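You operate a simulated robot arm through the tools that you are given. There is no shell and no other tool. Be economical: measure what you need, move in short steps, check, and stop when the job is done.

You are at the controls of a simulated two-armed robot. One attempt, no reset.

JOB
Shut the valve with the blue lever and crate it; drain the other.
Fine: hold each valve while you turn its lever; the shut one goes in the blue crate; open the other fully and stand it in the drip tray.
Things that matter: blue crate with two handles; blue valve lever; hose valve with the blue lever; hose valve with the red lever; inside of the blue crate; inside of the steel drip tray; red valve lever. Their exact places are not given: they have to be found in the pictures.

The check looks at the end state, three seconds after you hand in, the way a careful person would. Anything else that was tipped, shoved, dropped, spilled or broken makes it a failure.

ROBOT AND FRAMES
Two 7-joint arms with two-finger parallel grippers on one trunk, on a base that drives. Base frame: it is fixed to the floor where the robot stands at the start and does not move with it; the origin is under the middle of the robot, x ahead of it, y to its left, z up; the surface under the hand at the start is at about z = 78. Units: cm, rad, N and s.
The left shoulder is at the start at [6, 14.4, 95.1], the right one opposite. With the tool pointing down near the work surface each hand reaches from about 32 to 74 cm from the robot's upright axis, wherever it stands, measured 20 degrees to its own side. Places, roughly: blue valve lever [60, 40, 90]; inside of the blue crate [70, 70, 80]; inside of the steel drip tray [50, 70, 80]; red valve lever [60, 0, 90]. Payload 1.57 kg a hand.
The tool frame of a hand sits at the grasp point between the pads (the TCP): z along the fingers, y along the line on which they close. The tips reach 3 cm beyond it. Largest opening 11 cm; finger width 2.4, thickness 1.2; the body of the gripper, 4.8 by 11.2 cm, starts 7.8 cm behind the TCP.
Orientation is that of the tool frame in the base frame, as a unit quaternion [w, x, y, z]. With the fingers straight down and closing along the base's y, the tool's x points along the base's -x, its y along +y and its z along -z.

CONTROLS
- The arms move only by the tool step_arm. It takes "left_targets", "right_targets" or both (then of equal length, played together; a hand with none holds still); each is a list of rows, each an object (a shift or turn left out is 0, a gripper value left out holds the last) with "claw": the opening, from 0 (shut) to 1 (fully open); "xyz": the shift along the base's x, y, z in cm, a list of three; "delta_rot": the turn, a rotation vector about the base's x, y, z in rad, a list of three. In form: [{"claw": claw, "xyz": [dx, dy, dz], "delta_rot": [rx, ry, rz]}, ...]. A call has 1 to 20 rows; each row is the pose to reach, as a shift and turn from the pose commanded when the call began. Each row takes 0.2 s and may step no farther than 5 cm and 0.15 rad from the row before; otherwise, or with a gripper value out of range, the whole call is refused. Where a pose cannot be reached the arm comes as near as it can. A force on the tool above 40 N (or 10 N above the force at the start of the call, whichever is more), or a blocked arm, ends the call early, and 0.2 s more pass. The fingers move at their own pace (about 4.5 cm/s each) and stop on an object; they squeeze with about 40 N. The grip force told is the motor's: it shows also when the fingers shut on nothing. Time passes only in rows, and 0.2 s behind the last, so rows that repeat a pose let the fingers close. It gives the time, the measured TCP pose, the force on the tool (base axes), the opening and the grip force at its end, in the units of the frame above (readings bear some noise), with the torque about the TCP (base axes, N m) and any sound that the robot's microphone picked up.
- Cameras (640 x 400 px; columns grow to the right, rows downward): "scene" is now at [3.53, 2.65, 154.87]; the picture's right is [0.39, -0.92, 0.00], its down [-0.77, -0.32, -0.55] and it looks along [0.51, 0.21, -0.84] (base axes); focal length 279 px, centre (320, 200). "left" rides on the left gripper at [7, -1.6, -14.1] in its tool frame; the picture's right is [0.23, 0.97, 0.00], its down [-0.86, 0.20, -0.48] and it looks along [-0.47, 0.11, 0.88] (tool axes); focal length 222 px, centre (320, 200). "right" rides on the right gripper at [7, 1.6, -14.1] in its tool frame; the picture's right is [-0.23, 0.97, 0.00], its down [-0.86, -0.20, -0.48] and it looks along [-0.47, -0.11, 0.88] (tool axes); focal length 222 px, centre (320, 200).
- camera(camera): a new picture of that camera. No time passes.
- move_column(by): slides the trunk up (or, below 0, down) by that many cm; the arms and the scene camera ride with it, the base frame stays. It gives what a move gives, with no picture.
- drive_base(legs): drives the robot by 1 to 6 legs, each [ahead, left, turn to the left] in cm, cm and rad, along the robot's own axes; the way and the turn of a leg run together, so that a leg with both is an arc; at most 150 cm and 3.142 rad a leg. The arms and the cameras ride along, it lands a little off, and it stops where it bumps. It gives what a move gives.
- aim_head(pan, tilt): turns the head with the scene camera to pan (to the left, within 1.501 rad either way) and tilt (down, from -0.506 to 1.204), counted from straight ahead of the robot. It gives what a move gives.
- probe_pixels(camera, pixels): there is no depth. For up to 12 entries [column, row, z] of the newest picture of that camera ("zoom" is the newest enlarged one), the place [x, y] in the base frame at which the ray of that pixel passes the height z, good to about 0.3 cm. No time passes.
- enlarge(camera, box): a new picture of the part [left, top, right, bottom] of that camera's present view, enlarged. No time passes.
- sign_off(): hands the job in; it is judged then, once.

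Keep the steps short. Do not move on a guess: measure, check each grasp and each placing, and mend mistakes. In all there are 80 turns and 62 pictures (those below and enlarged ones count). Leave the grippers open and the arms clear of the work at the hand-in unless told otherwise, and finish with a single line.

The tools are called by a JSON object that holds its "op" and its "data". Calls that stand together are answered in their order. step_arm: Moves the arms, as the interface text tells. Its arguments: {"type":"object","properties":{"left_targets":{"type":"array"},"right_targets":{"type":"array"}},"required":[]} The other tools are called the same way: move_column (by) slides the trunk up or down; drive_base (legs) drives the base; aim_head (pan, tilt) turns the head that bears the scene camera; camera (camera) takes a picture; probe_pixels (camera, pixels) gives the place at which the rays of pixels pass given heights; enlarge (camera, box) takes an enlarged picture of a part of a camera's view; sign_off () hands the job in.

At the start:

```text
time: 0.0
left_ee_pos: [37.84, 37.48, 109.42]
left_tcp_rot: [0.0, 0.0, 1.0, 0.0]
left_contact_force: [0.2, -0.6, -0.5]
left_moment: [-0.01, -0.01, 0.01]
left_gripper_width: 10.98
left_finger_force: 0.1
right_ee_pos: [38.93, -1.72, 113.73]
right_tcp_rot: [-0.001, 0.0, 1.0, 0.0]
right_contact_force: [0.5, 0.9, -0.3]
right_moment: [0.0, 0.0, 0.02]
right_gripper_width: 11.02
right_finger_force: 0.0
trunk travel left (down, up): [-54.9, 4.1]
robot x, y, heading: [0.05, 0.36, -0.003]
head pan, tilt: [0.396, 0.991]
```

scene: 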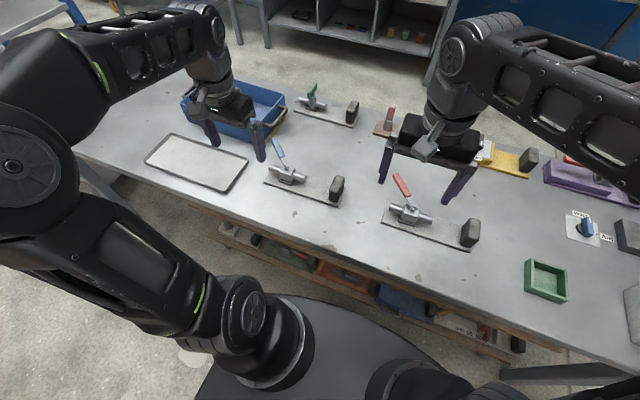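
right: 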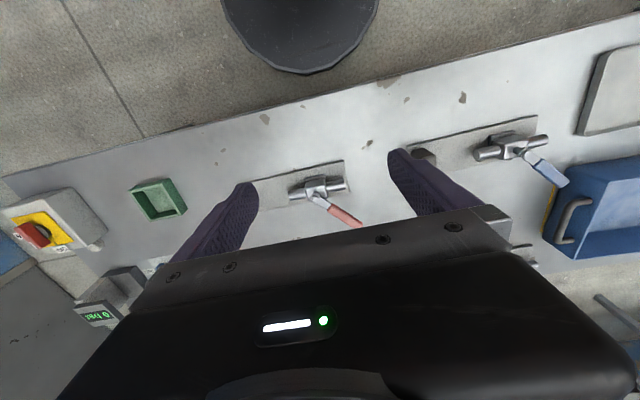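
left: 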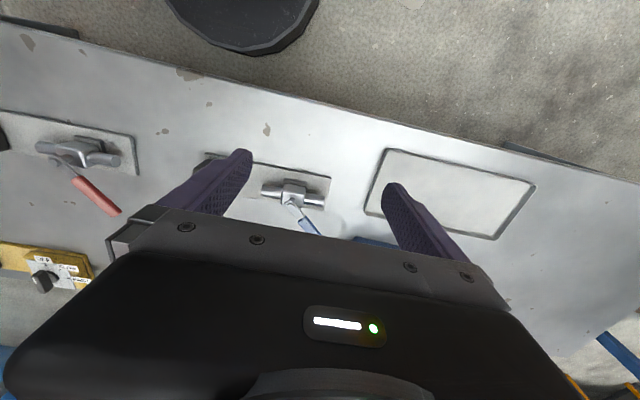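

I see two valves on plates: the blue lever near (283,165) and the red near (405,200). I'll enlarge both to read the lever states and how they are mounted.

{"op": "enlarge", "data": {"camera": "scene", "box": [240, 120, 370, 220]}}

{"op": "enlarge", "data": {"camera": "scene", "box": [370, 160, 500, 260]}}

{"op": "enlarge", "data": {"camera": "left", "box": [200, 120, 400, 250]}}

{"op": "enlarge", "data": {"camera": "right", "box": [240, 110, 440, 240]}}

```text
4.00 times, centred on (305, 170) of scene
```

zoom: 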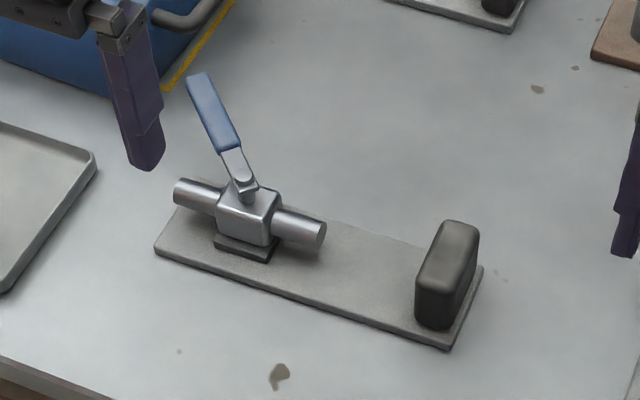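

```text
4.00 times, centred on (435, 210) of scene
```

zoom: 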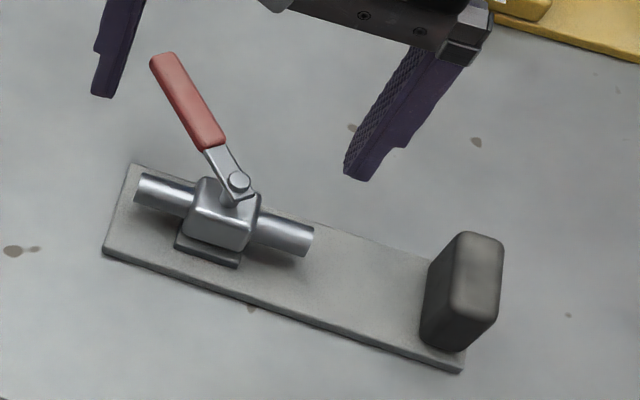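

```text
3.08 times, centred on (300, 185) of left
```

zoom: 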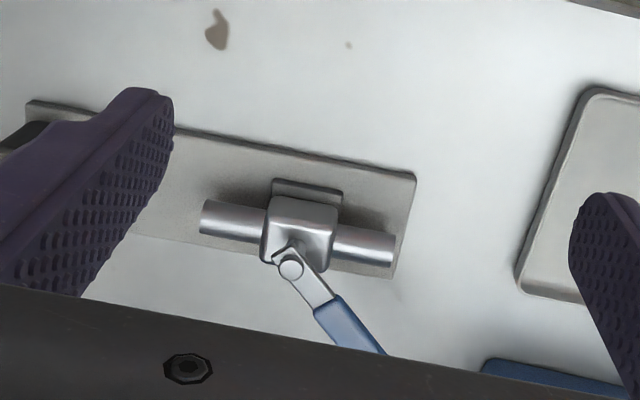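

```text
3.08 times, centred on (340, 175) of right
```

zoom: 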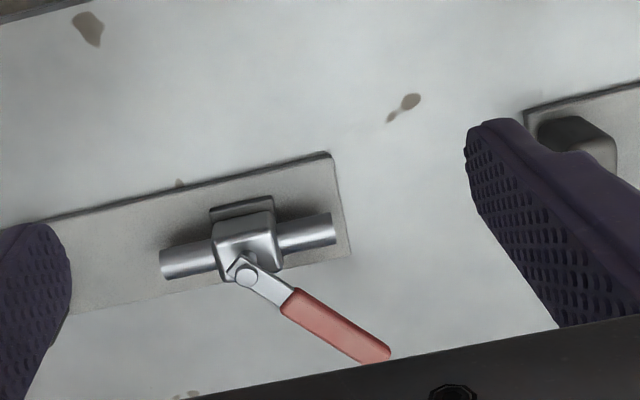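

Both levers stand part-way between along and across their pipes. I'll probe the plates, pipes, posts and levers at likely heights.

{"op": "probe_pixels", "data": {"camera": "scene", "pixels": [[263.75, 182.5, 79], [337.5, 207, 79], [345.5, 186, 79], [271, 166, 79], [337, 202, 79], [338, 177, 86], [270, 168, 83], [304.5, 179, 83], [286, 165, 86], [275, 139.5, 90], [275, 139.5, 87], [287, 183, 79]]}}

{"op": "probe_pixels", "data": {"camera": "scene", "pixels": [[380.5, 223, 79], [470, 253, 79], [389, 201, 79], [390, 207.5, 83], [432.5, 220, 83], [414.5, 205.5, 86], [396, 174.5, 90], [396, 174.5, 87], [145, 160, 79], [229, 193, 79], [248, 160, 79], [172, 134, 79]]}}

{"op": "probe_pixels", "data": {"camera": "left", "pixels": [[264, 189, 83], [324, 200, 83], [294, 202, 87], [330, 176, 79], [383, 150, 79], [535, 187, 79], [496, 240, 79], [366, 212, 79]]}}

{"op": "probe_pixels", "data": {"camera": "right", "pixels": [[292, 195, 83], [344, 182, 83], [317, 197, 87], [360, 227, 88], [360, 227, 92], [476, 155, 83], [548, 140, 83], [518, 152, 87], [567, 184, 88], [567, 184, 92]]}}

```text
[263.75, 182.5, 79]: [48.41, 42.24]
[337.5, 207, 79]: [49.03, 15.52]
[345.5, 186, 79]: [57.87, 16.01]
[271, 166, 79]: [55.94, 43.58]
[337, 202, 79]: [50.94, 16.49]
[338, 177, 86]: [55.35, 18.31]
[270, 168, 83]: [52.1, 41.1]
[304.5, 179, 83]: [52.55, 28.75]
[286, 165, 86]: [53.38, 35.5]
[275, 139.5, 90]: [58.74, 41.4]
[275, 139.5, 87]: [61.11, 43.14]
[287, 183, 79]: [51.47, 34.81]
```

```text
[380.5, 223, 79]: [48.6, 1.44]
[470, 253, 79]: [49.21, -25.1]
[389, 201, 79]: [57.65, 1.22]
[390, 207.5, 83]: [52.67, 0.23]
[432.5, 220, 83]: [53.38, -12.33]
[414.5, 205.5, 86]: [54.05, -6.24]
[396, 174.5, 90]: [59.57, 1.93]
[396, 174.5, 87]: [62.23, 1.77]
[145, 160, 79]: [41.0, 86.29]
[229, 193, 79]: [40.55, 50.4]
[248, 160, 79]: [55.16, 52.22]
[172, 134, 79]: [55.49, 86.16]
```

```text
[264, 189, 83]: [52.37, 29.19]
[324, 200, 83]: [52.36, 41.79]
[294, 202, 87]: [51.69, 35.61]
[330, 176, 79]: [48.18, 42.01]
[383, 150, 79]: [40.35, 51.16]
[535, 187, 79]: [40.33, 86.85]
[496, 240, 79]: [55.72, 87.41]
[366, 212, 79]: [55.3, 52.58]
```

```text
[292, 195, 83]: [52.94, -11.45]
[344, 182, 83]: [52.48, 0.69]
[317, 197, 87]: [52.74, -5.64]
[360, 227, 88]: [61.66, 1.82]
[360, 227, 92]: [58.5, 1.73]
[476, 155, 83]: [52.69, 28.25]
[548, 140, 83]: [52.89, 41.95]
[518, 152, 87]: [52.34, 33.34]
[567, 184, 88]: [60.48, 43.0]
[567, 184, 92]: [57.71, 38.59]
```

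Valves measured: each pipe runs along y at x≈52.7. The blue pivot is at about (52.5,35.3), the red one at about (53,-5.9), and both lever tips are near z 88. The levers are about half open, so red needs turning to +y (along the pipe) and blue to +x (across). I'll start with red: the right hand yaws 90° so it closes along x, and moves above the free −y end of the pipe at a safe height.

{"op": "step_arm", "data": {"right_targets": [{"claw": 1, "xyz": [1.3, -0.8, -1], "delta_rot": [0, 0, 0.143]}, {"xyz": [2.6, -1.6, -2], "delta_rot": [0, 0, 0.286]}, {"xyz": [3.9, -2.4, -3], "delta_rot": [0, 0, 0.428]}, {"xyz": [5.1, -3.2, -4], "delta_rot": [0, 0, 0.571]}, {"xyz": [6.4, -4, -5], "delta_rot": [0, 0, 0.714]}, {"xyz": [7.7, -4.8, -6], "delta_rot": [0, 0, 0.857]}, {"xyz": [9, -5.6, -7], "delta_rot": [0, 0, 1.0]}, {"xyz": [10.2, -6.4, -8], "delta_rot": [0, 0, 1.142]}, {"xyz": [11.5, -7.2, -9], "delta_rot": [0, 0, 1.285]}, {"xyz": [12.8, -8, -10], "delta_rot": [0, 0, 1.428]}, {"xyz": [14, -8.8, -11], "delta_rot": [0, 0, 1.571]}, {"xyz": [14, -8.8, -11], "delta_rot": [0, 0, 1.571]}]}}

{"op": "camera", "data": {"camera": "right"}}

{"op": "camera", "data": {"camera": "scene"}}

```text
time: 2.6
left_ee_pos: [37.94, 37.5, 109.37]
left_tcp_rot: [0.0, 0.0, 1.0, 0.0]
left_contact_force: [0.4, 0.1, 0.1]
left_moment: [-0.01, -0.04, 0.02]
left_gripper_width: 11.02
left_finger_force: 0.1
right_ee_pos: [53.1, -10.44, 102.55]
right_tcp_rot: [0.001, 0.707, -0.707, 0.001]
right_contact_force: [0.0, -0.2, 0.7]
right_moment: [0.02, 0.0, 0.01]
right_gripper_width: 11.0
right_finger_force: 0.1
trunk travel left (down, up): [-54.9, 4.1]
robot x, y, heading: [-0.1, -0.05, 0.001]
head pan, tilt: [0.396, 0.991]
```

```text
54 pictures are left
```

right: 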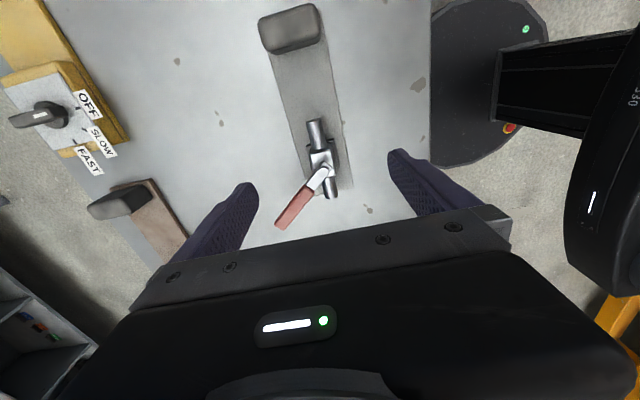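

```text
53 pictures are left
```

scene: 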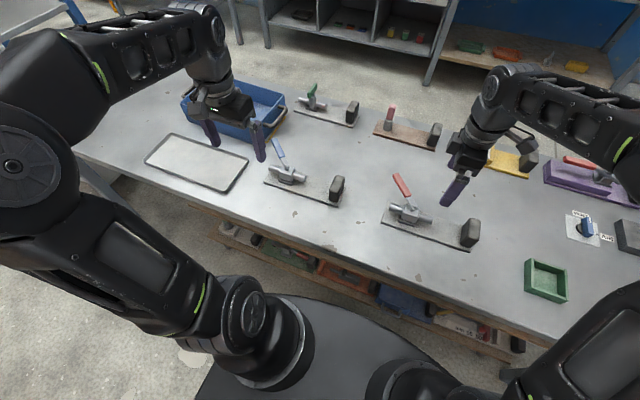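

The yaw worked. Zooming in on the red valve from the right hand camera for precise places.

{"op": "enlarge", "data": {"camera": "right", "box": [240, 100, 400, 240]}}

{"op": "enlarge", "data": {"camera": "scene", "box": [375, 165, 495, 255]}}

```text
2.86 times, centred on (320, 170) of right
```

zoom: 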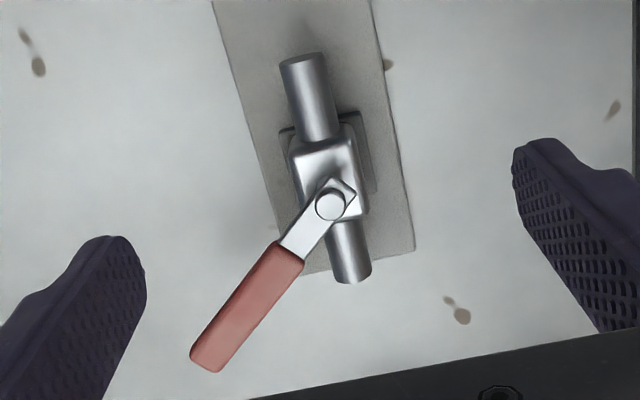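

```text
4.44 times, centred on (435, 210) of scene
```

zoom: 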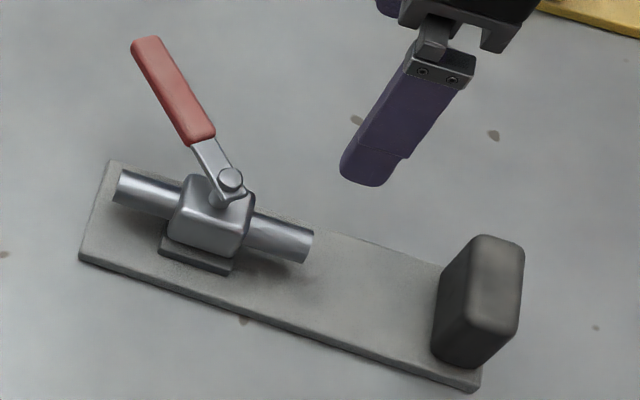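

{"op": "probe_pixels", "data": {"camera": "right", "pixels": [[323.5, 171, 86], [323.5, 171, 88], [280.5, 225.3, 87], [280.5, 225.3, 89], [313, 120.3, 82], [313, 120.3, 84], [330.5, 196.3, 82], [330.5, 196.3, 84], [294.8, 206.8, 88]]}}

{"op": "probe_pixels", "data": {"camera": "scene", "pixels": [[415, 205.1, 86], [415, 205.1, 88], [395.7, 174, 87], [395.7, 174, 89], [431.7, 219.7, 82], [431.7, 219.7, 84], [390, 206.7, 82], [390, 206.7, 84]]}}

```text
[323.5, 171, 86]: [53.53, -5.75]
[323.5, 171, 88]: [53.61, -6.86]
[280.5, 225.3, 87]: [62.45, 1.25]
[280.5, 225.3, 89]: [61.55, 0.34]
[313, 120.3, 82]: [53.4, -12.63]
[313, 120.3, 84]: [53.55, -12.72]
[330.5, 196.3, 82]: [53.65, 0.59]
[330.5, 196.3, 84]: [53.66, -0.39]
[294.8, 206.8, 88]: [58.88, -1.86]
```

```text
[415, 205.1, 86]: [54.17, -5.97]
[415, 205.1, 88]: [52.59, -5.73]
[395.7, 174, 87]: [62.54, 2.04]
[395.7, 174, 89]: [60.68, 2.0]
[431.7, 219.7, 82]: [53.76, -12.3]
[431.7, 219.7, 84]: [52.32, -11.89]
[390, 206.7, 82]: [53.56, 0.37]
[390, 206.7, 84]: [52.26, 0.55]
```

Pipe axis is at x≈53.5, z≈82, with its ends at y −12.5 and 0.5. Next I'll lower the right hand at y≈−10.9 to z≈83, then close on the pipe.

{"op": "step_arm", "data": {"right_targets": [{"claw": 1, "xyz": [0.4, -0.4, -4.9]}, {"xyz": [0.4, -0.4, -9.8]}, {"xyz": [0.4, -0.4, -14.5]}, {"xyz": [0.4, -0.4, -17.5]}, {"xyz": [0.4, -0.4, -19.5]}, {"claw": 0.4, "xyz": [0.4, -0.4, -19.5]}, {"claw": 0.4, "xyz": [0.4, -0.4, -19.5]}, {"claw": 0.4, "xyz": [0.4, -0.4, -19.5]}, {"claw": 0.4, "xyz": [0.4, -0.4, -19.5]}]}}

{"op": "camera", "data": {"camera": "right"}}

```text
time: 4.6
left_ee_pos: [37.79, 37.57, 109.45]
left_tcp_rot: [0.0, -0.001, 1.0, 0.0]
left_contact_force: [0.2, 0.3, -0.3]
left_moment: [0.02, 0.03, 0.02]
left_gripper_width: 11.0
left_finger_force: 0.1
right_ee_pos: [53.28, -10.98, 83.43]
right_tcp_rot: [0.0, 0.707, -0.707, 0.0]
right_contact_force: [-0.5, -0.8, 0.1]
right_moment: [0.0, -0.04, 0.01]
right_gripper_width: 4.43
right_finger_force: 0.1
trunk travel left (down, up): [-54.9, 4.1]
robot x, y, heading: [-0.16, 0.0, -0.002]
head pan, tilt: [0.396, 0.991]
```

```text
50 pictures are left
```

right: 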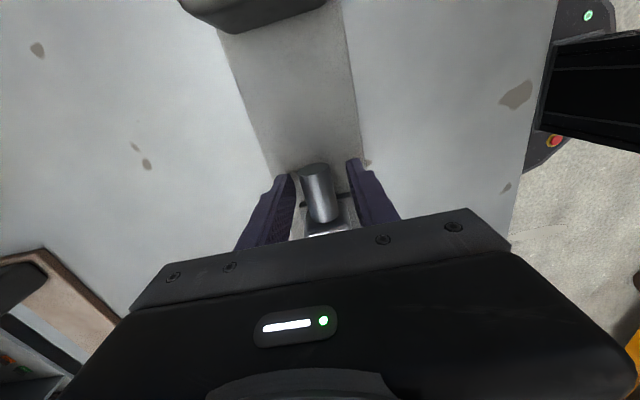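

The pipe sits between the fingers, nearly centred. Lowering 0.5 cm and closing fully.

{"op": "step_arm", "data": {"right_targets": [{"claw": 0.4, "xyz": [0.2, 0, -0.5]}, {"claw": 0, "xyz": [0.2, 0, -0.5]}, {"claw": 0, "xyz": [0.2, 0, -0.5]}, {"claw": 0, "xyz": [0.2, 0, -0.5]}, {"claw": 0, "xyz": [0.2, 0, -0.5]}]}}

```text
time: 5.8
left_ee_pos: [37.77, 37.58, 109.29]
left_tcp_rot: [0.001, 0.0, 1.0, -0.001]
left_contact_force: [0.4, -0.4, -0.2]
left_moment: [0.02, 0.03, 0.0]
left_gripper_width: 11.0
left_finger_force: 0.0
right_ee_pos: [53.59, -10.95, 82.82]
right_tcp_rot: [0.0, 0.707, -0.707, 0.0]
right_contact_force: [-0.6, 0.7, 0.3]
right_moment: [-0.08, -0.01, 0.11]
right_gripper_width: 2.31
right_finger_force: 35.2
trunk travel left (down, up): [-54.9, 4.1]
robot x, y, heading: [-0.18, 0.31, 0.001]
head pan, tilt: [0.396, 0.991]
```

The pipe is gripped (2.31 cm, 35 N). The left hand comes next: fingers shut and yawed −90° so its body stays clear, above the far side of the red lever at about (62.8,−3.6), z 100.

{"op": "step_arm", "data": {"left_targets": [{"claw": 0, "xyz": [2.08, -3.43, -0.78], "delta_rot": [0, 0, -0.131]}, {"claw": 0, "xyz": [4.17, -6.87, -1.55], "delta_rot": [0, 0, -0.262]}, {"xyz": [6.25, -10.3, -2.3], "delta_rot": [0, 0, -0.393]}, {"xyz": [8.33, -13.73, -3.1], "delta_rot": [0, 0, -0.524]}, {"xyz": [10.42, -17.17, -3.9], "delta_rot": [0, 0, -0.654]}, {"xyz": [12.5, -20.6, -4.65], "delta_rot": [0, 0, -0.785]}, {"xyz": [14.58, -24.03, -5.4], "delta_rot": [0, 0, -0.916]}, {"xyz": [16.67, -27.47, -6.2], "delta_rot": [0, 0, -1.047]}, {"xyz": [18.75, -30.9, -7], "delta_rot": [0, 0, -1.178]}, {"xyz": [20.83, -34.33, -7.75], "delta_rot": [0, 0, -1.309]}, {"xyz": [22.92, -37.77, -8.5], "delta_rot": [0, 0, -1.44]}, {"xyz": [25, -41.2, -9.3], "delta_rot": [0, 0, -1.571]}, {"xyz": [25, -41.2, -9.3], "delta_rot": [0, 0, -1.571]}]}}

{"op": "camera", "data": {"camera": "left"}}

{"op": "camera", "data": {"camera": "scene"}}

```text
time: 8.6
left_ee_pos: [61.86, -2.36, 100.36]
left_tcp_rot: [0.001, 0.684, 0.73, 0.0]
left_contact_force: [-0.8, -1.0, -0.6]
left_moment: [-0.03, 0.0, -0.01]
left_gripper_width: 0.01
left_finger_force: 22.0
left hand out of reach, approached as far as the arm can: row 12, 13
right_ee_pos: [53.51, -11.09, 82.89]
right_tcp_rot: [0.0, -0.707, 0.707, -0.001]
right_contact_force: [1.1, -0.9, -0.2]
right_moment: [-0.03, 0.03, -0.01]
right_gripper_width: 2.35
right_finger_force: 35.7
trunk travel left (down, up): [-54.9, 4.1]
robot x, y, heading: [-0.05, 0.37, -0.001]
head pan, tilt: [0.396, 0.991]
```

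```text
49 pictures are left
```

left: 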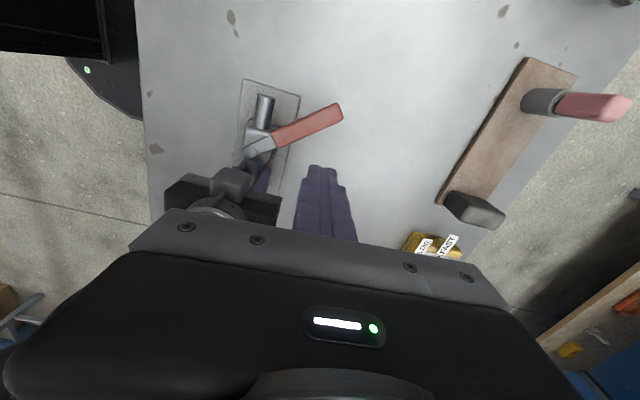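

```text
48 pictures are left
```

scene: 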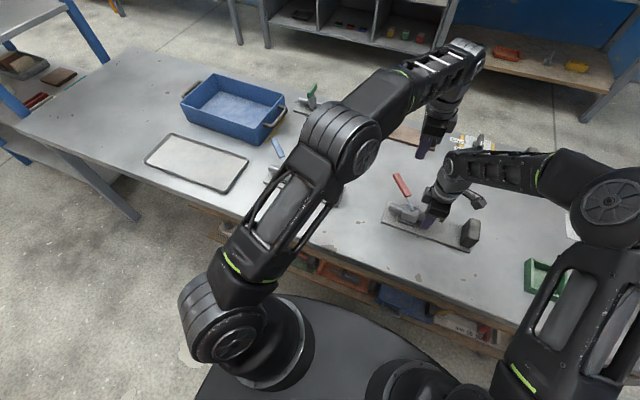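

The hand is at its reach edge but on the correct far side of the lever: it has about 2.6 cm perpendicular offset and is clear of the right gripper. I'll back it in slightly and lower it, then re-read.

{"op": "step_arm", "data": {"left_targets": [{"claw": 0, "xyz": [-1.3, 0.3, -2]}, {"xyz": [-1.3, 0.3, -5]}, {"xyz": [-1.3, 0.3, -5]}]}}

{"op": "enlarge", "data": {"camera": "left", "box": [200, 60, 420, 240]}}

```text
time: 9.4
left_ee_pos: [60.45, -1.91, 95.38]
left_tcp_rot: [0.0, 0.684, 0.73, 0.0]
left_contact_force: [0.2, 0.1, 0.5]
left_moment: [-0.02, -0.02, 0.0]
left_gripper_width: 0.01
left_finger_force: 21.0
right_ee_pos: [53.46, -10.99, 82.87]
right_tcp_rot: [0.001, -0.706, 0.708, 0.0]
right_contact_force: [-0.1, 1.0, 0.6]
right_moment: [0.14, 0.0, -0.04]
right_gripper_width: 2.31
right_finger_force: 36.1
trunk travel left (down, up): [-54.9, 4.1]
robot x, y, heading: [0.28, -0.41, -0.002]
head pan, tilt: [0.396, 0.991]
```

```text
2.22 times, centred on (310, 150) of left
```

zoom: 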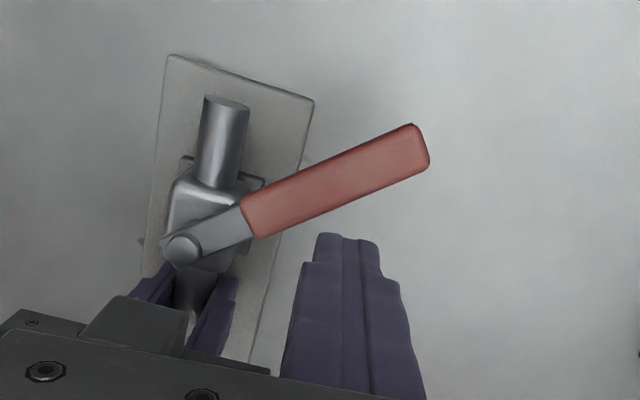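

Offset is now only ~1.4 cm, too close to the lever for lowering. I'll shift to (61.2,−3.4), then lower to z≈88.

{"op": "step_arm", "data": {"left_targets": [{"claw": 0, "xyz": [0.75, -1.5, 0]}, {"xyz": [0.75, -1.5, -3]}, {"xyz": [0.75, -1.5, -6]}, {"xyz": [0.75, -1.5, -7.6]}, {"xyz": [0.75, -1.5, -7.6]}]}}

{"op": "enlarge", "data": {"camera": "left", "box": [200, 60, 420, 240]}}

```text
time: 10.6
left_ee_pos: [61.32, -3.21, 87.64]
left_tcp_rot: [0.0, 0.683, 0.73, 0.001]
left_contact_force: [0.3, -0.1, 0.5]
left_moment: [-0.04, -0.02, 0.01]
left_gripper_width: 0.02
left_finger_force: 21.8
right_ee_pos: [53.56, -11.05, 82.79]
right_tcp_rot: [0.0, 0.707, -0.707, -0.001]
right_contact_force: [-0.5, 0.4, -0.6]
right_moment: [0.03, 0.02, 0.08]
right_gripper_width: 2.34
right_finger_force: 35.4
trunk travel left (down, up): [-54.9, 4.1]
robot x, y, heading: [0.18, -0.17, 0.001]
head pan, tilt: [0.396, 0.991]
```

```text
2.22 times, centred on (310, 150) of left
```

zoom: 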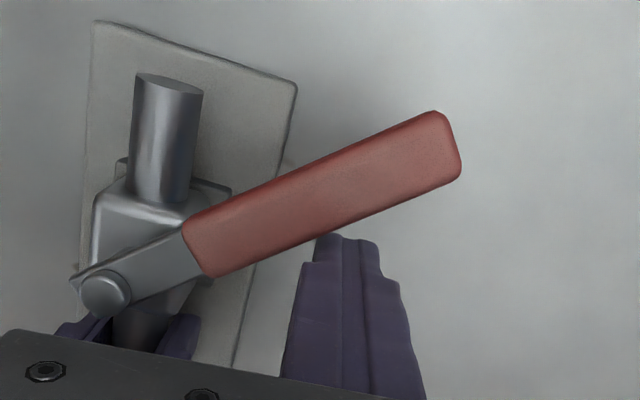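

Fingers sit beside the lever below its top. Next I'll push along an arc about the pivot (53.6,−6), first to about 20° from the pipe, then check.

{"op": "step_arm", "data": {"left_targets": [{"claw": 0, "xyz": [-0.24, 0.8, 0]}, {"xyz": [-0.55, 1.35, 0]}, {"xyz": [-0.89, 1.92, 0]}, {"xyz": [-1.35, 2.5, 0]}, {"xyz": [-1.82, 3.04, 0]}, {"xyz": [-2.36, 3.55, 0]}, {"xyz": [-2.92, 3.98, 0]}]}}

{"op": "camera", "data": {"camera": "left"}}

```text
time: 12.2
left_ee_pos: [58.16, 0.87, 87.82]
left_tcp_rot: [0.0, 0.684, 0.73, 0.0]
left_contact_force: [1.4, -2.0, 0.6]
left_moment: [-0.02, -0.02, 0.02]
left_gripper_width: 0.03
left_finger_force: 20.9
right_ee_pos: [53.6, -11.0, 82.68]
right_tcp_rot: [0.0, 0.707, -0.707, 0.0]
right_contact_force: [-2.4, 4.8, 2.3]
right_moment: [0.61, 0.01, 0.39]
right_gripper_width: 2.32
right_finger_force: 36.0
trunk travel left (down, up): [-54.9, 4.1]
robot x, y, heading: [-0.05, -0.29, -0.002]
head pan, tilt: [0.396, 0.991]
```

```text
45 pictures are left
```

left: 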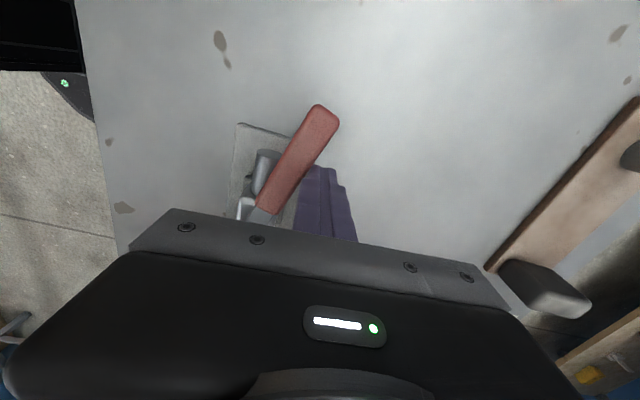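

The lever turns freely and the valve is held still. Pushing on to in-line with the pipe.

{"op": "step_arm", "data": {"left_targets": [{"claw": 0, "xyz": [-0.6, 0.4, 0]}, {"xyz": [-1.24, 0.73, 0]}, {"xyz": [-1.9, 1.0, 0]}, {"xyz": [-2.3, 1.12, 0]}, {"xyz": [-2.65, 1.23, 0]}, {"xyz": [-3.0, 1.3, 0]}]}}

{"op": "camera", "data": {"camera": "left"}}

{"op": "enlarge", "data": {"camera": "scene", "box": [360, 140, 500, 260]}}

```text
time: 13.6
left_ee_pos: [55.41, 1.84, 87.7]
left_tcp_rot: [0.002, 0.684, 0.729, 0.001]
left_contact_force: [8.7, -4.3, 4.7]
left_moment: [-0.01, 0.06, -0.07]
left_gripper_width: 0.0
left_finger_force: 21.1
right_ee_pos: [53.5, -10.91, 82.9]
right_tcp_rot: [0.0, 0.707, -0.707, -0.001]
right_contact_force: [-5.8, 3.6, 2.4]
right_moment: [0.3, -0.02, 0.78]
right_gripper_width: 2.32
right_finger_force: 35.5
trunk travel left (down, up): [-54.9, 4.1]
robot x, y, heading: [0.27, 0.27, 0.0]
head pan, tilt: [0.396, 0.991]
```

```text
44 pictures are left
```

left: 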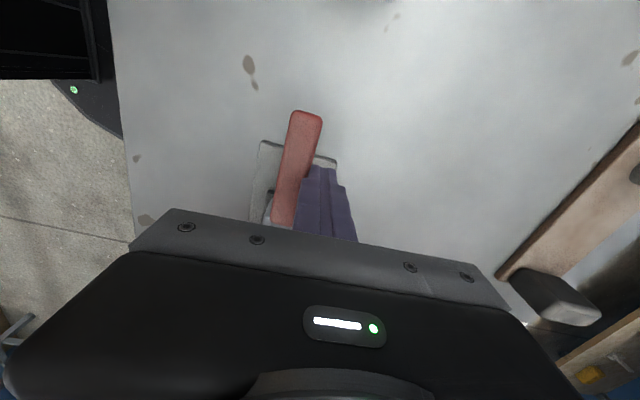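

```text
3.33 times, centred on (430, 200) of scene
```

zoom: 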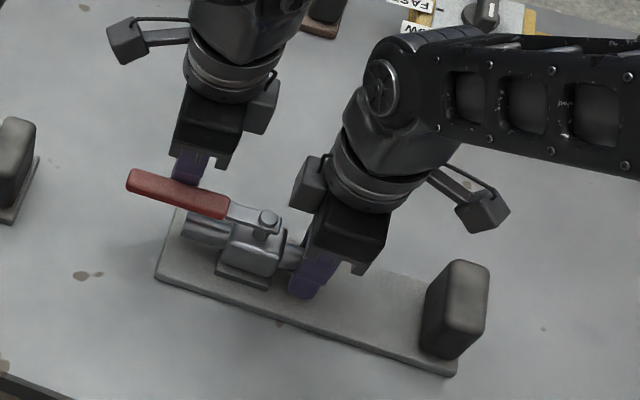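

Lever is about in line and force rose to ~9 N. Pressing a bit further to find the end stop.

{"op": "step_arm", "data": {"left_targets": [{"claw": 0, "xyz": [-0.3, 0.03, 0]}, {"xyz": [-0.6, 0.06, 0]}, {"xyz": [-0.9, 0.06, 0]}, {"xyz": [-1.1, 0.06, 0]}]}}

{"op": "enlarge", "data": {"camera": "scene", "box": [360, 140, 500, 260]}}

```text
time: 14.6
left_ee_pos: [54.13, 1.97, 87.91]
left_tcp_rot: [0.001, 0.683, 0.731, 0.001]
left_contact_force: [17.6, 2.1, 0.2]
left_moment: [0.04, -0.4, 0.17]
left_gripper_width: 0.0
left_finger_force: 21.2
right_ee_pos: [53.54, -10.99, 82.94]
right_tcp_rot: [0.001, 0.707, -0.707, 0.0]
right_contact_force: [-17.0, 0.8, 12.9]
right_moment: [0.2, 0.21, 1.21]
right_gripper_width: 2.54
right_finger_force: 36.9
trunk travel left (down, up): [-54.9, 4.1]
robot x, y, heading: [-0.14, 0.2, -0.002]
head pan, tilt: [0.396, 0.991]
```

```text
3.33 times, centred on (430, 200) of scene
```

zoom: 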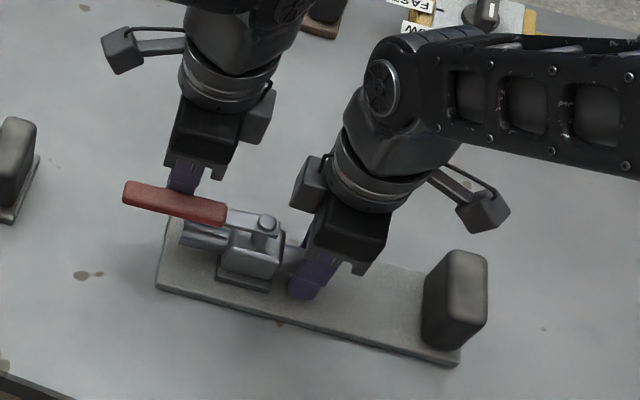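

The stop was reached: the force is up and the whole assembly, plate included, has yawed slightly. Backing the left hand off and up, then looking again.

{"op": "step_arm", "data": {"left_targets": [{"claw": 0, "xyz": [2, 0, 0]}, {"xyz": [4, 0, 1]}, {"xyz": [4.5, 1, 5]}, {"xyz": [4.5, 3, 10]}, {"xyz": [4, 7, 14]}, {"xyz": [3, 11, 16]}, {"xyz": [2, 15.5, 17]}]}}

{"op": "enlarge", "data": {"camera": "scene", "box": [360, 140, 500, 260]}}

{"op": "camera", "data": {"camera": "right"}}

```text
refused: row 4 steps farther than a row can; nothing moved
```

```text
3.33 times, centred on (430, 200) of scene
```

zoom: 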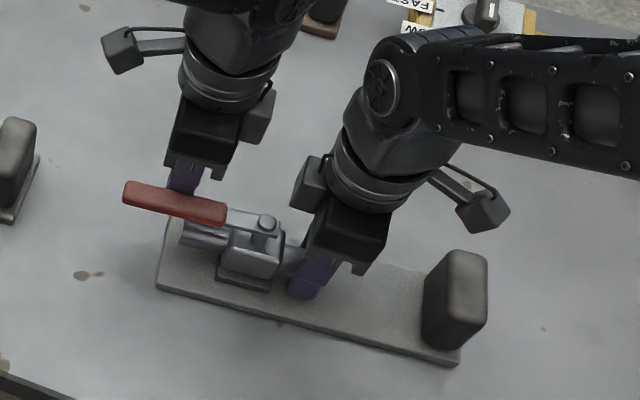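

```text
40 pictures are left
```

right: 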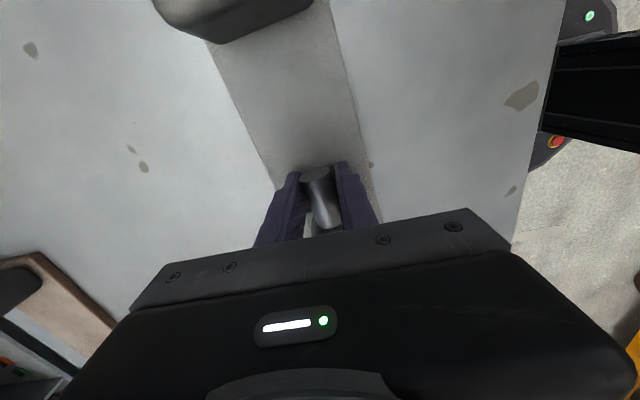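

One row was too long. Retrying with smaller steps.

{"op": "step_arm", "data": {"left_targets": [{"claw": 0, "xyz": [2, 0, 0]}, {"xyz": [4, 0, 1]}, {"xyz": [4.5, 0.5, 5]}, {"xyz": [4.5, 1.5, 9.5]}, {"xyz": [4, 4.5, 13]}, {"xyz": [3, 8, 16]}, {"xyz": [2, 12, 18]}, {"xyz": [1, 16.5, 18]}, {"xyz": [0, 21, 18]}]}}

{"op": "camera", "data": {"camera": "left"}}

{"op": "enlarge", "data": {"camera": "scene", "box": [360, 140, 500, 260]}}

```text
time: 16.6
left_ee_pos: [54.23, 23.39, 105.8]
left_tcp_rot: [0.001, 0.684, 0.73, -0.001]
left_contact_force: [0.4, 0.2, 0.7]
left_moment: [-0.03, 0.01, -0.01]
left_gripper_width: 0.0
left_finger_force: 21.2
right_ee_pos: [53.62, -10.82, 82.88]
right_tcp_rot: [0.0, 0.707, -0.707, 0.0]
right_contact_force: [0.2, 0.4, -0.9]
right_moment: [-0.09, -0.01, 0.01]
right_gripper_width: 2.33
right_finger_force: 36.0
trunk travel left (down, up): [-54.9, 4.1]
robot x, y, heading: [0.11, 0.02, -0.004]
head pan, tilt: [0.396, 0.991]
```

```text
39 pictures are left
```

left: 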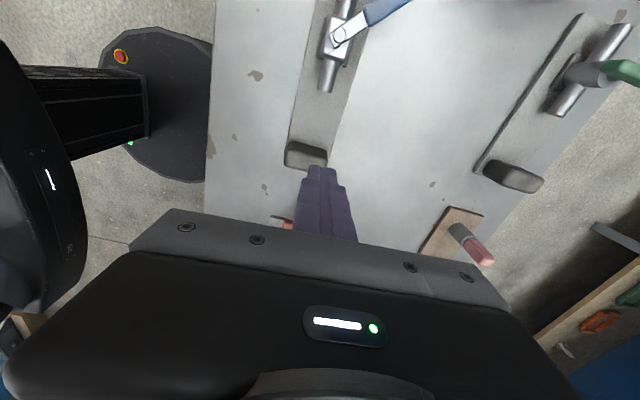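

```text
3.33 times, centred on (430, 200) of scene
```

zoom: 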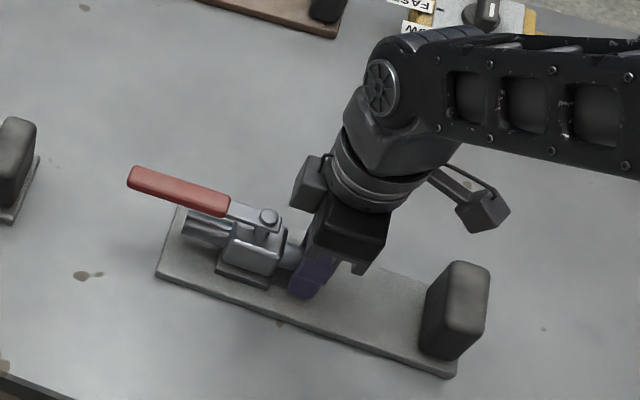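

The red lever now lies along the pipe. I'll probe the lever's direction against the plate.

{"op": "probe_pixels", "data": {"camera": "scene", "pixels": [[414.8, 205.2, 86.5], [375.1, 192.5, 86.5], [375.1, 192.5, 88], [381.5, 223.5, 79], [470, 253.2, 79]]}}

{"op": "aim_head", "data": {"pan": 0.6, "tilt": 0.9}}

{"op": "camera", "data": {"camera": "scene"}}

```text
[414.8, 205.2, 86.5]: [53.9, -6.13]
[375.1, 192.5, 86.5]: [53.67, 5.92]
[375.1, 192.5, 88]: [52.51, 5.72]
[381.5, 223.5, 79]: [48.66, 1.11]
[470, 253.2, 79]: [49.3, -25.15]
```

```text
time: 17.3
left_ee_pos: [54.3, 23.2, 105.85]
left_tcp_rot: [0.0, 0.684, 0.729, 0.001]
left_contact_force: [0.1, 0.8, 1.2]
left_moment: [0.01, -0.03, 0.01]
left_gripper_width: 0.0
left_finger_force: 21.5
right_ee_pos: [53.63, -11.08, 82.78]
right_tcp_rot: [0.001, 0.707, -0.707, 0.0]
right_contact_force: [-0.4, -0.6, 0.8]
right_moment: [0.03, -0.01, 0.01]
right_gripper_width: 2.32
right_finger_force: 35.2
trunk travel left (down, up): [-54.9, 4.1]
robot x, y, heading: [-0.14, -0.02, -0.003]
head pan, tilt: [0.6, 0.901]
```

```text
37 pictures are left
```

scene: 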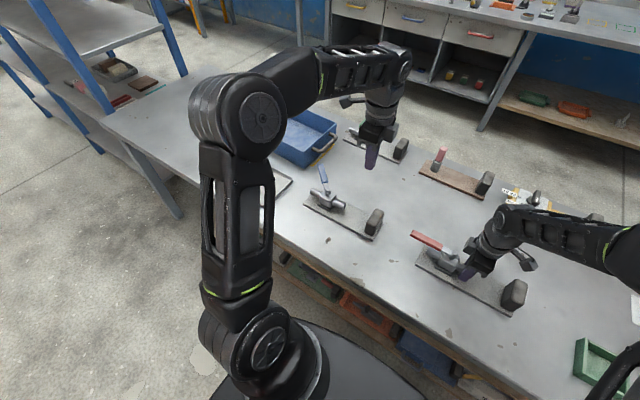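

Lever in line within about 1°. Testing the lift by 2 cm to see whether the plate comes too.

{"op": "step_arm", "data": {"right_targets": [{"claw": 0, "xyz": [0, 0, 1]}, {"xyz": [0, 0, 2]}, {"xyz": [0, 0, 2]}]}}

{"op": "enlarge", "data": {"camera": "scene", "box": [380, 200, 560, 330]}}

```text
time: 18.1
left_ee_pos: [54.3, 23.29, 105.8]
left_tcp_rot: [0.0, 0.684, 0.73, -0.001]
left_contact_force: [-0.9, -0.1, 0.1]
left_moment: [-0.06, 0.0, 0.0]
left_gripper_width: 0.0
left_finger_force: 21.4
right_ee_pos: [53.62, -10.98, 84.76]
right_tcp_rot: [-0.001, 0.707, -0.707, 0.0]
right_contact_force: [-0.5, -0.1, -3.8]
right_moment: [-0.03, -0.01, 0.01]
right_gripper_width: 2.31
right_finger_force: 35.3
trunk travel left (down, up): [-54.9, 4.1]
robot x, y, heading: [0.0, -0.16, -0.005]
head pan, tilt: [0.6, 0.901]
```

```text
3.08 times, centred on (470, 265) of scene
```

zoom: 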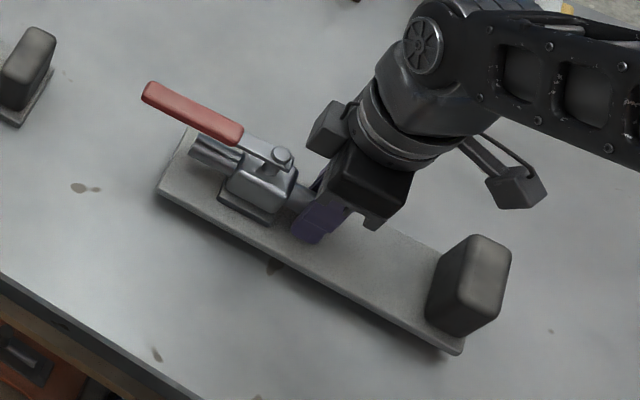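

The valve and its plate lift as one piece, balanced at 3.8 N. Raising it well above everything, and moving the left hand out to the left and up. I'm probing the shelf on the left before driving.

{"op": "step_arm", "data": {"right_targets": [{"claw": 0, "xyz": [0, 0, 3]}, {"xyz": [0, 0, 6]}, {"xyz": [0, 0, 9]}, {"xyz": [0, 0, 12]}, {"xyz": [0, 0, 15]}, {"xyz": [0, 0, 18]}, {"xyz": [0, 0, 18]}], "left_targets": [{"claw": 0, "xyz": [-2, 3, 2]}, {"xyz": [-5, 6, 4]}, {"xyz": [-8, 9, 6]}, {"xyz": [-11, 12, 7]}, {"xyz": [-14, 15, 8]}, {"xyz": [-14, 18, 8]}, {"xyz": [-14, 18, 8]}]}}

{"op": "probe_pixels", "data": {"camera": "scene", "pixels": [[103, 152, 0], [103, 122, 78], [180, 217, 0], [187, 65, 30], [440, 345, 78], [276, 232, 78]]}}

```text
time: 19.9
left_ee_pos: [45.01, 28.04, 118.75]
left_tcp_rot: [0.049, 0.799, 0.598, 0.045]
left_contact_force: [-0.4, 0.3, 0.0]
left_moment: [0.0, -0.02, -0.02]
left_gripper_width: 0.0
left_finger_force: 21.4
left hand out of reach, approached as far as the arm can: row 4, 5, 6
right_ee_pos: [53.41, -10.75, 102.75]
right_tcp_rot: [0.0, 0.708, -0.706, 0.001]
right_contact_force: [-0.1, -0.1, -3.2]
right_moment: [-0.02, -0.05, -0.01]
right_gripper_width: 2.33
right_finger_force: 35.5
trunk travel left (down, up): [-54.9, 4.1]
robot x, y, heading: [-0.19, -0.14, 0.001]
head pan, tilt: [0.6, 0.901]
stopped in row 7 (left hand): the arm was blocked; the commanded pose is now the measured one
```

```text
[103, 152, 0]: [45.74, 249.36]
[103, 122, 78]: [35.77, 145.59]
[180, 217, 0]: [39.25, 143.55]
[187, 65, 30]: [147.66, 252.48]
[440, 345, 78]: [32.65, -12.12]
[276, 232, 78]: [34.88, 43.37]
```

No obstruction to the left (table reaches y≈145). The left arm hit a joint limit from its yaw; unwinding it while moving back and to the left.

{"op": "step_arm", "data": {"left_targets": [{"claw": 0, "xyz": [0, 0, 0], "delta_rot": [0, 0, 0.14]}, {"xyz": [0, 0, 0], "delta_rot": [0, 0, 0.28]}, {"xyz": [0, 1, 0], "delta_rot": [0, 0, 0.42]}, {"xyz": [0, 2, -1], "delta_rot": [0, 0, 0.56]}, {"xyz": [-1, 4, -2], "delta_rot": [0, 0, 0.7]}, {"xyz": [-2, 6, -3], "delta_rot": [0, 0, 0.84]}, {"xyz": [-3, 8, -4], "delta_rot": [0, 0, 0.98]}, {"xyz": [-4, 10, -5], "delta_rot": [0, 0, 1.12]}, {"xyz": [-5, 12, -6], "delta_rot": [0, 0, 1.26]}, {"xyz": [-6, 14, -6.7], "delta_rot": [0, 0, 1.4]}, {"xyz": [-7, 14, -6.7], "delta_rot": [0, 0, 1.54]}, {"xyz": [-7, 14, -6.7], "delta_rot": [0, 0, 1.54]}]}}

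```text
time: 22.5
left_ee_pos: [38.07, 41.91, 111.92]
left_tcp_rot: [0.003, 0.156, 0.986, 0.065]
left_contact_force: [-0.2, -1.1, 0.7]
left_moment: [-0.01, 0.03, -0.01]
left_gripper_width: 0.0
left_finger_force: 21.0
right_ee_pos: [53.48, -10.79, 102.68]
right_tcp_rot: [0.0, 0.707, -0.707, 0.0]
right_contact_force: [-0.1, -0.6, -4.9]
right_moment: [-0.02, 0.0, -0.01]
right_gripper_width: 2.32
right_finger_force: 35.5
trunk travel left (down, up): [-54.9, 4.1]
robot x, y, heading: [-0.11, 0.07, 0.002]
head pan, tilt: [0.6, 0.901]
```

Left hand is clear. Driving left 68 cm with the valve carried high.

{"op": "drive_base", "data": {"legs": [[0, 68, 0]]}}

{"op": "aim_head", "data": {"pan": 0.1, "tilt": 0.99}}

{"op": "camera", "data": {"camera": "scene"}}

```text
time: 26.3
left_ee_pos: [38.93, 108.78, 111.94]
left_tcp_rot: [0.004, 0.164, 0.984, 0.066]
left_contact_force: [-0.7, -0.6, 0.2]
left_moment: [-0.03, -0.01, -0.02]
left_gripper_width: 0.02
left_finger_force: 21.3
right_ee_pos: [53.74, 55.93, 102.87]
right_tcp_rot: [0.0, -0.703, 0.711, -0.001]
right_contact_force: [-0.5, -0.1, -3.1]
right_moment: [-0.11, 0.04, 0.05]
right_gripper_width: 2.32
right_finger_force: 35.5
trunk travel left (down, up): [-54.9, 4.1]
robot x, y, heading: [0.56, 67.19, -0.009]
head pan, tilt: [0.6, 0.901]
```

```text
time: 27.2
left_ee_pos: [38.99, 108.66, 111.87]
left_tcp_rot: [0.003, 0.164, 0.984, 0.066]
left_contact_force: [0.1, 0.2, -0.1]
left_moment: [-0.03, 0.0, 0.01]
left_gripper_width: 0.0
left_finger_force: 21.5
right_ee_pos: [53.69, 55.96, 102.7]
right_tcp_rot: [0.0, -0.703, 0.711, 0.0]
right_contact_force: [-0.2, -0.2, -3.2]
right_moment: [-0.07, 0.0, 0.0]
right_gripper_width: 2.33
right_finger_force: 35.1
trunk travel left (down, up): [-54.9, 4.1]
robot x, y, heading: [0.17, 67.53, -0.011]
head pan, tilt: [0.099, 0.99]
```

```text
35 pictures are left
```

scene: 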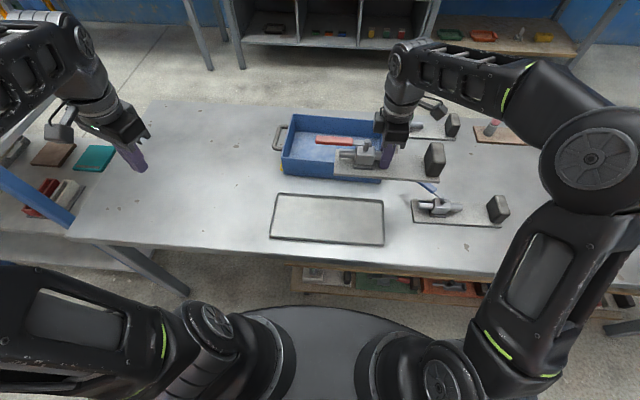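

Probing the tray's inner corners from this new view.

{"op": "probe_pixels", "data": {"camera": "scene", "pixels": [[277, 195, 78.5], [380, 202, 78.5], [381, 243, 78.5], [272, 237, 78.5], [282, 178, 78], [294, 114, 90]]}}

```text
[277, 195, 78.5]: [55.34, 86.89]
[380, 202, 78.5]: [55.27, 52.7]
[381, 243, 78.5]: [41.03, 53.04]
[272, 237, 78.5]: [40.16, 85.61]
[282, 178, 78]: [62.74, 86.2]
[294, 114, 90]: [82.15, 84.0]
```

Tray interior is x 40.7–55.3, y 53–86. Moving over it to TCP (48.5,70.5) and lowering to just above.

{"op": "step_arm", "data": {"right_targets": [{"claw": 0, "xyz": [-1, 2.9, 0]}, {"xyz": [-2, 5.8, 0], "delta_rot": [0, 0, 0.01]}, {"xyz": [-3, 8.7, 0], "delta_rot": [0, 0, 0.01]}, {"xyz": [-4, 11.6, 0], "delta_rot": [0, 0, 0.01]}, {"xyz": [-5.2, 14.5, 0], "delta_rot": [0, 0, 0.01]}, {"xyz": [-5.2, 14.5, -4], "delta_rot": [0, 0, 0.01]}, {"xyz": [-5.2, 14.5, -8], "delta_rot": [0, 0, 0.01]}, {"xyz": [-5.2, 14.5, -12], "delta_rot": [0, 0, 0.01]}, {"xyz": [-5.2, 14.5, -15.5], "delta_rot": [0, 0, 0.01]}, {"xyz": [-5.2, 14.5, -15.5], "delta_rot": [0, 0, 0.01]}]}}

{"op": "camera", "data": {"camera": "scene"}}

```text
time: 29.4
left_ee_pos: [39.14, 108.73, 111.88]
left_tcp_rot: [0.004, 0.164, 0.984, 0.066]
left_contact_force: [0.0, 0.3, -0.3]
left_moment: [-0.03, -0.01, -0.02]
left_gripper_width: 0.0
left_finger_force: 20.8
right_ee_pos: [48.67, 70.43, 87.15]
right_tcp_rot: [0.001, -0.706, 0.708, 0.0]
right_contact_force: [-0.6, 0.0, -3.4]
right_moment: [-0.03, 0.02, -0.02]
right_gripper_width: 2.31
right_finger_force: 35.5
trunk travel left (down, up): [-54.9, 4.1]
robot x, y, heading: [0.35, 67.16, -0.006]
head pan, tilt: [0.099, 0.99]
```

```text
34 pictures are left
```

scene: 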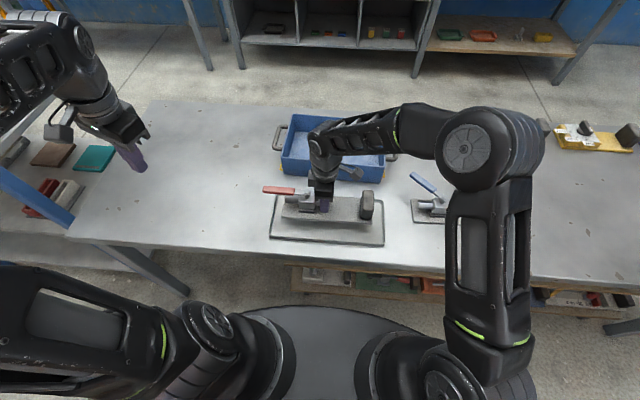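

The plate is over the tray. Lowering gently to contact.

{"op": "step_arm", "data": {"right_targets": [{"claw": 0, "xyz": [0, 0, -1.5]}, {"xyz": [0, 0, -2.5]}, {"xyz": [0, 0, -3.2]}, {"xyz": [0, 0, -3.7]}]}}

{"op": "enlarge", "data": {"camera": "scene", "box": [250, 160, 410, 260]}}

```text
time: 30.4
left_ee_pos: [39.06, 108.67, 111.91]
left_tcp_rot: [0.004, 0.164, 0.984, 0.065]
left_contact_force: [0.0, 0.8, -0.4]
left_moment: [0.0, 0.0, 0.01]
left_gripper_width: 0.02
left_finger_force: 21.4
right_ee_pos: [48.61, 70.32, 83.42]
right_tcp_rot: [0.0, -0.706, 0.708, 0.0]
right_contact_force: [0.1, 0.1, -3.8]
right_moment: [-0.06, 0.01, -0.01]
right_gripper_width: 2.34
right_finger_force: 35.5
trunk travel left (down, up): [-54.9, 4.1]
robot x, y, heading: [0.43, 66.97, -0.01]
head pan, tilt: [0.099, 0.99]
```

```text
4.00 times, centred on (330, 210) of scene
```

zoom: 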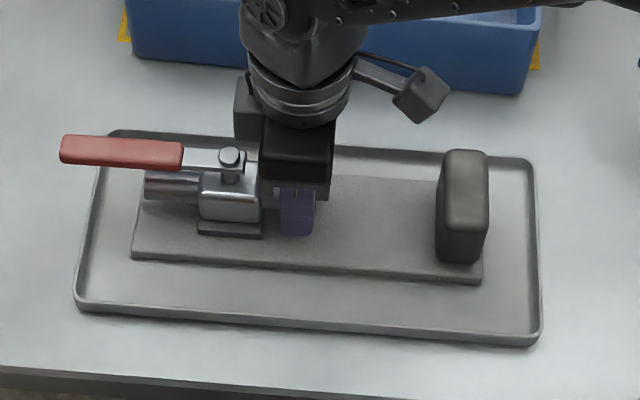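

Well placed but weight is still on the hand. Lowering further.

{"op": "step_arm", "data": {"right_targets": [{"claw": 0, "xyz": [-0.3, 0, -0.25]}, {"xyz": [-0.3, 0, -0.5]}]}}

```text
time: 31.0
left_ee_pos: [38.93, 108.73, 112.02]
left_tcp_rot: [0.004, 0.163, 0.984, 0.067]
left_contact_force: [0.4, -0.1, 0.3]
left_moment: [0.01, 0.01, 0.01]
left_gripper_width: 0.0
left_finger_force: 21.3
right_ee_pos: [48.49, 70.36, 83.46]
right_tcp_rot: [0.002, -0.706, 0.708, -0.001]
right_contact_force: [1.5, -1.1, 21.7]
right_moment: [-0.68, -0.03, -0.08]
right_gripper_width: 2.35
right_finger_force: 35.4
trunk travel left (down, up): [-54.9, 4.1]
robot x, y, heading: [0.42, 67.32, -0.014]
head pan, tilt: [0.099, 0.99]
```

In contact (22 N pressing). Easing up by 0.35, then opening.

{"op": "step_arm", "data": {"right_targets": [{"claw": 0, "xyz": [0, 0, 0.2]}, {"claw": 0, "xyz": [0, 0, 0.35]}, {"claw": 0.4, "xyz": [0, 0, 0.35]}, {"claw": 0.5, "xyz": [0, 0, 0.35]}, {"claw": 0.5, "xyz": [0, 0, 0.35]}, {"claw": 0.5, "xyz": [0, 0, 0.35]}]}}

{"op": "enlarge", "data": {"camera": "scene", "box": [250, 160, 410, 260]}}

```text
time: 32.4
left_ee_pos: [39.03, 108.84, 111.97]
left_tcp_rot: [0.003, 0.163, 0.985, 0.066]
left_contact_force: [-0.2, 0.5, 0.4]
left_moment: [-0.01, 0.02, 0.0]
left_gripper_width: 0.0
left_finger_force: 21.6
right_ee_pos: [48.25, 70.33, 83.26]
right_tcp_rot: [0.0, -0.706, 0.708, -0.001]
right_contact_force: [0.1, 0.3, 0.5]
right_moment: [0.01, 0.02, 0.01]
right_gripper_width: 5.49
right_finger_force: 0.1
trunk travel left (down, up): [-54.9, 4.1]
robot x, y, heading: [0.62, 67.79, -0.011]
head pan, tilt: [0.099, 0.99]
```

```text
4.00 times, centred on (330, 210) of scene
```

zoom: 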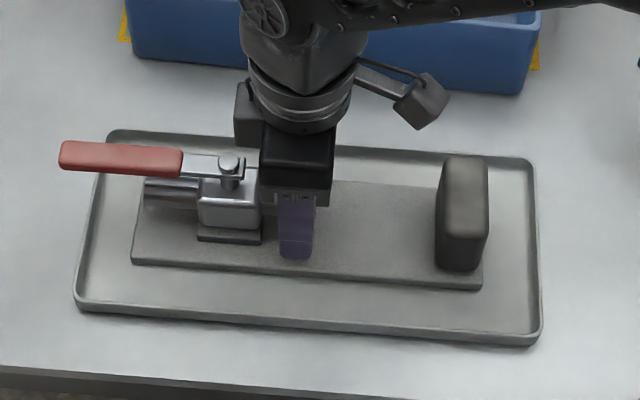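

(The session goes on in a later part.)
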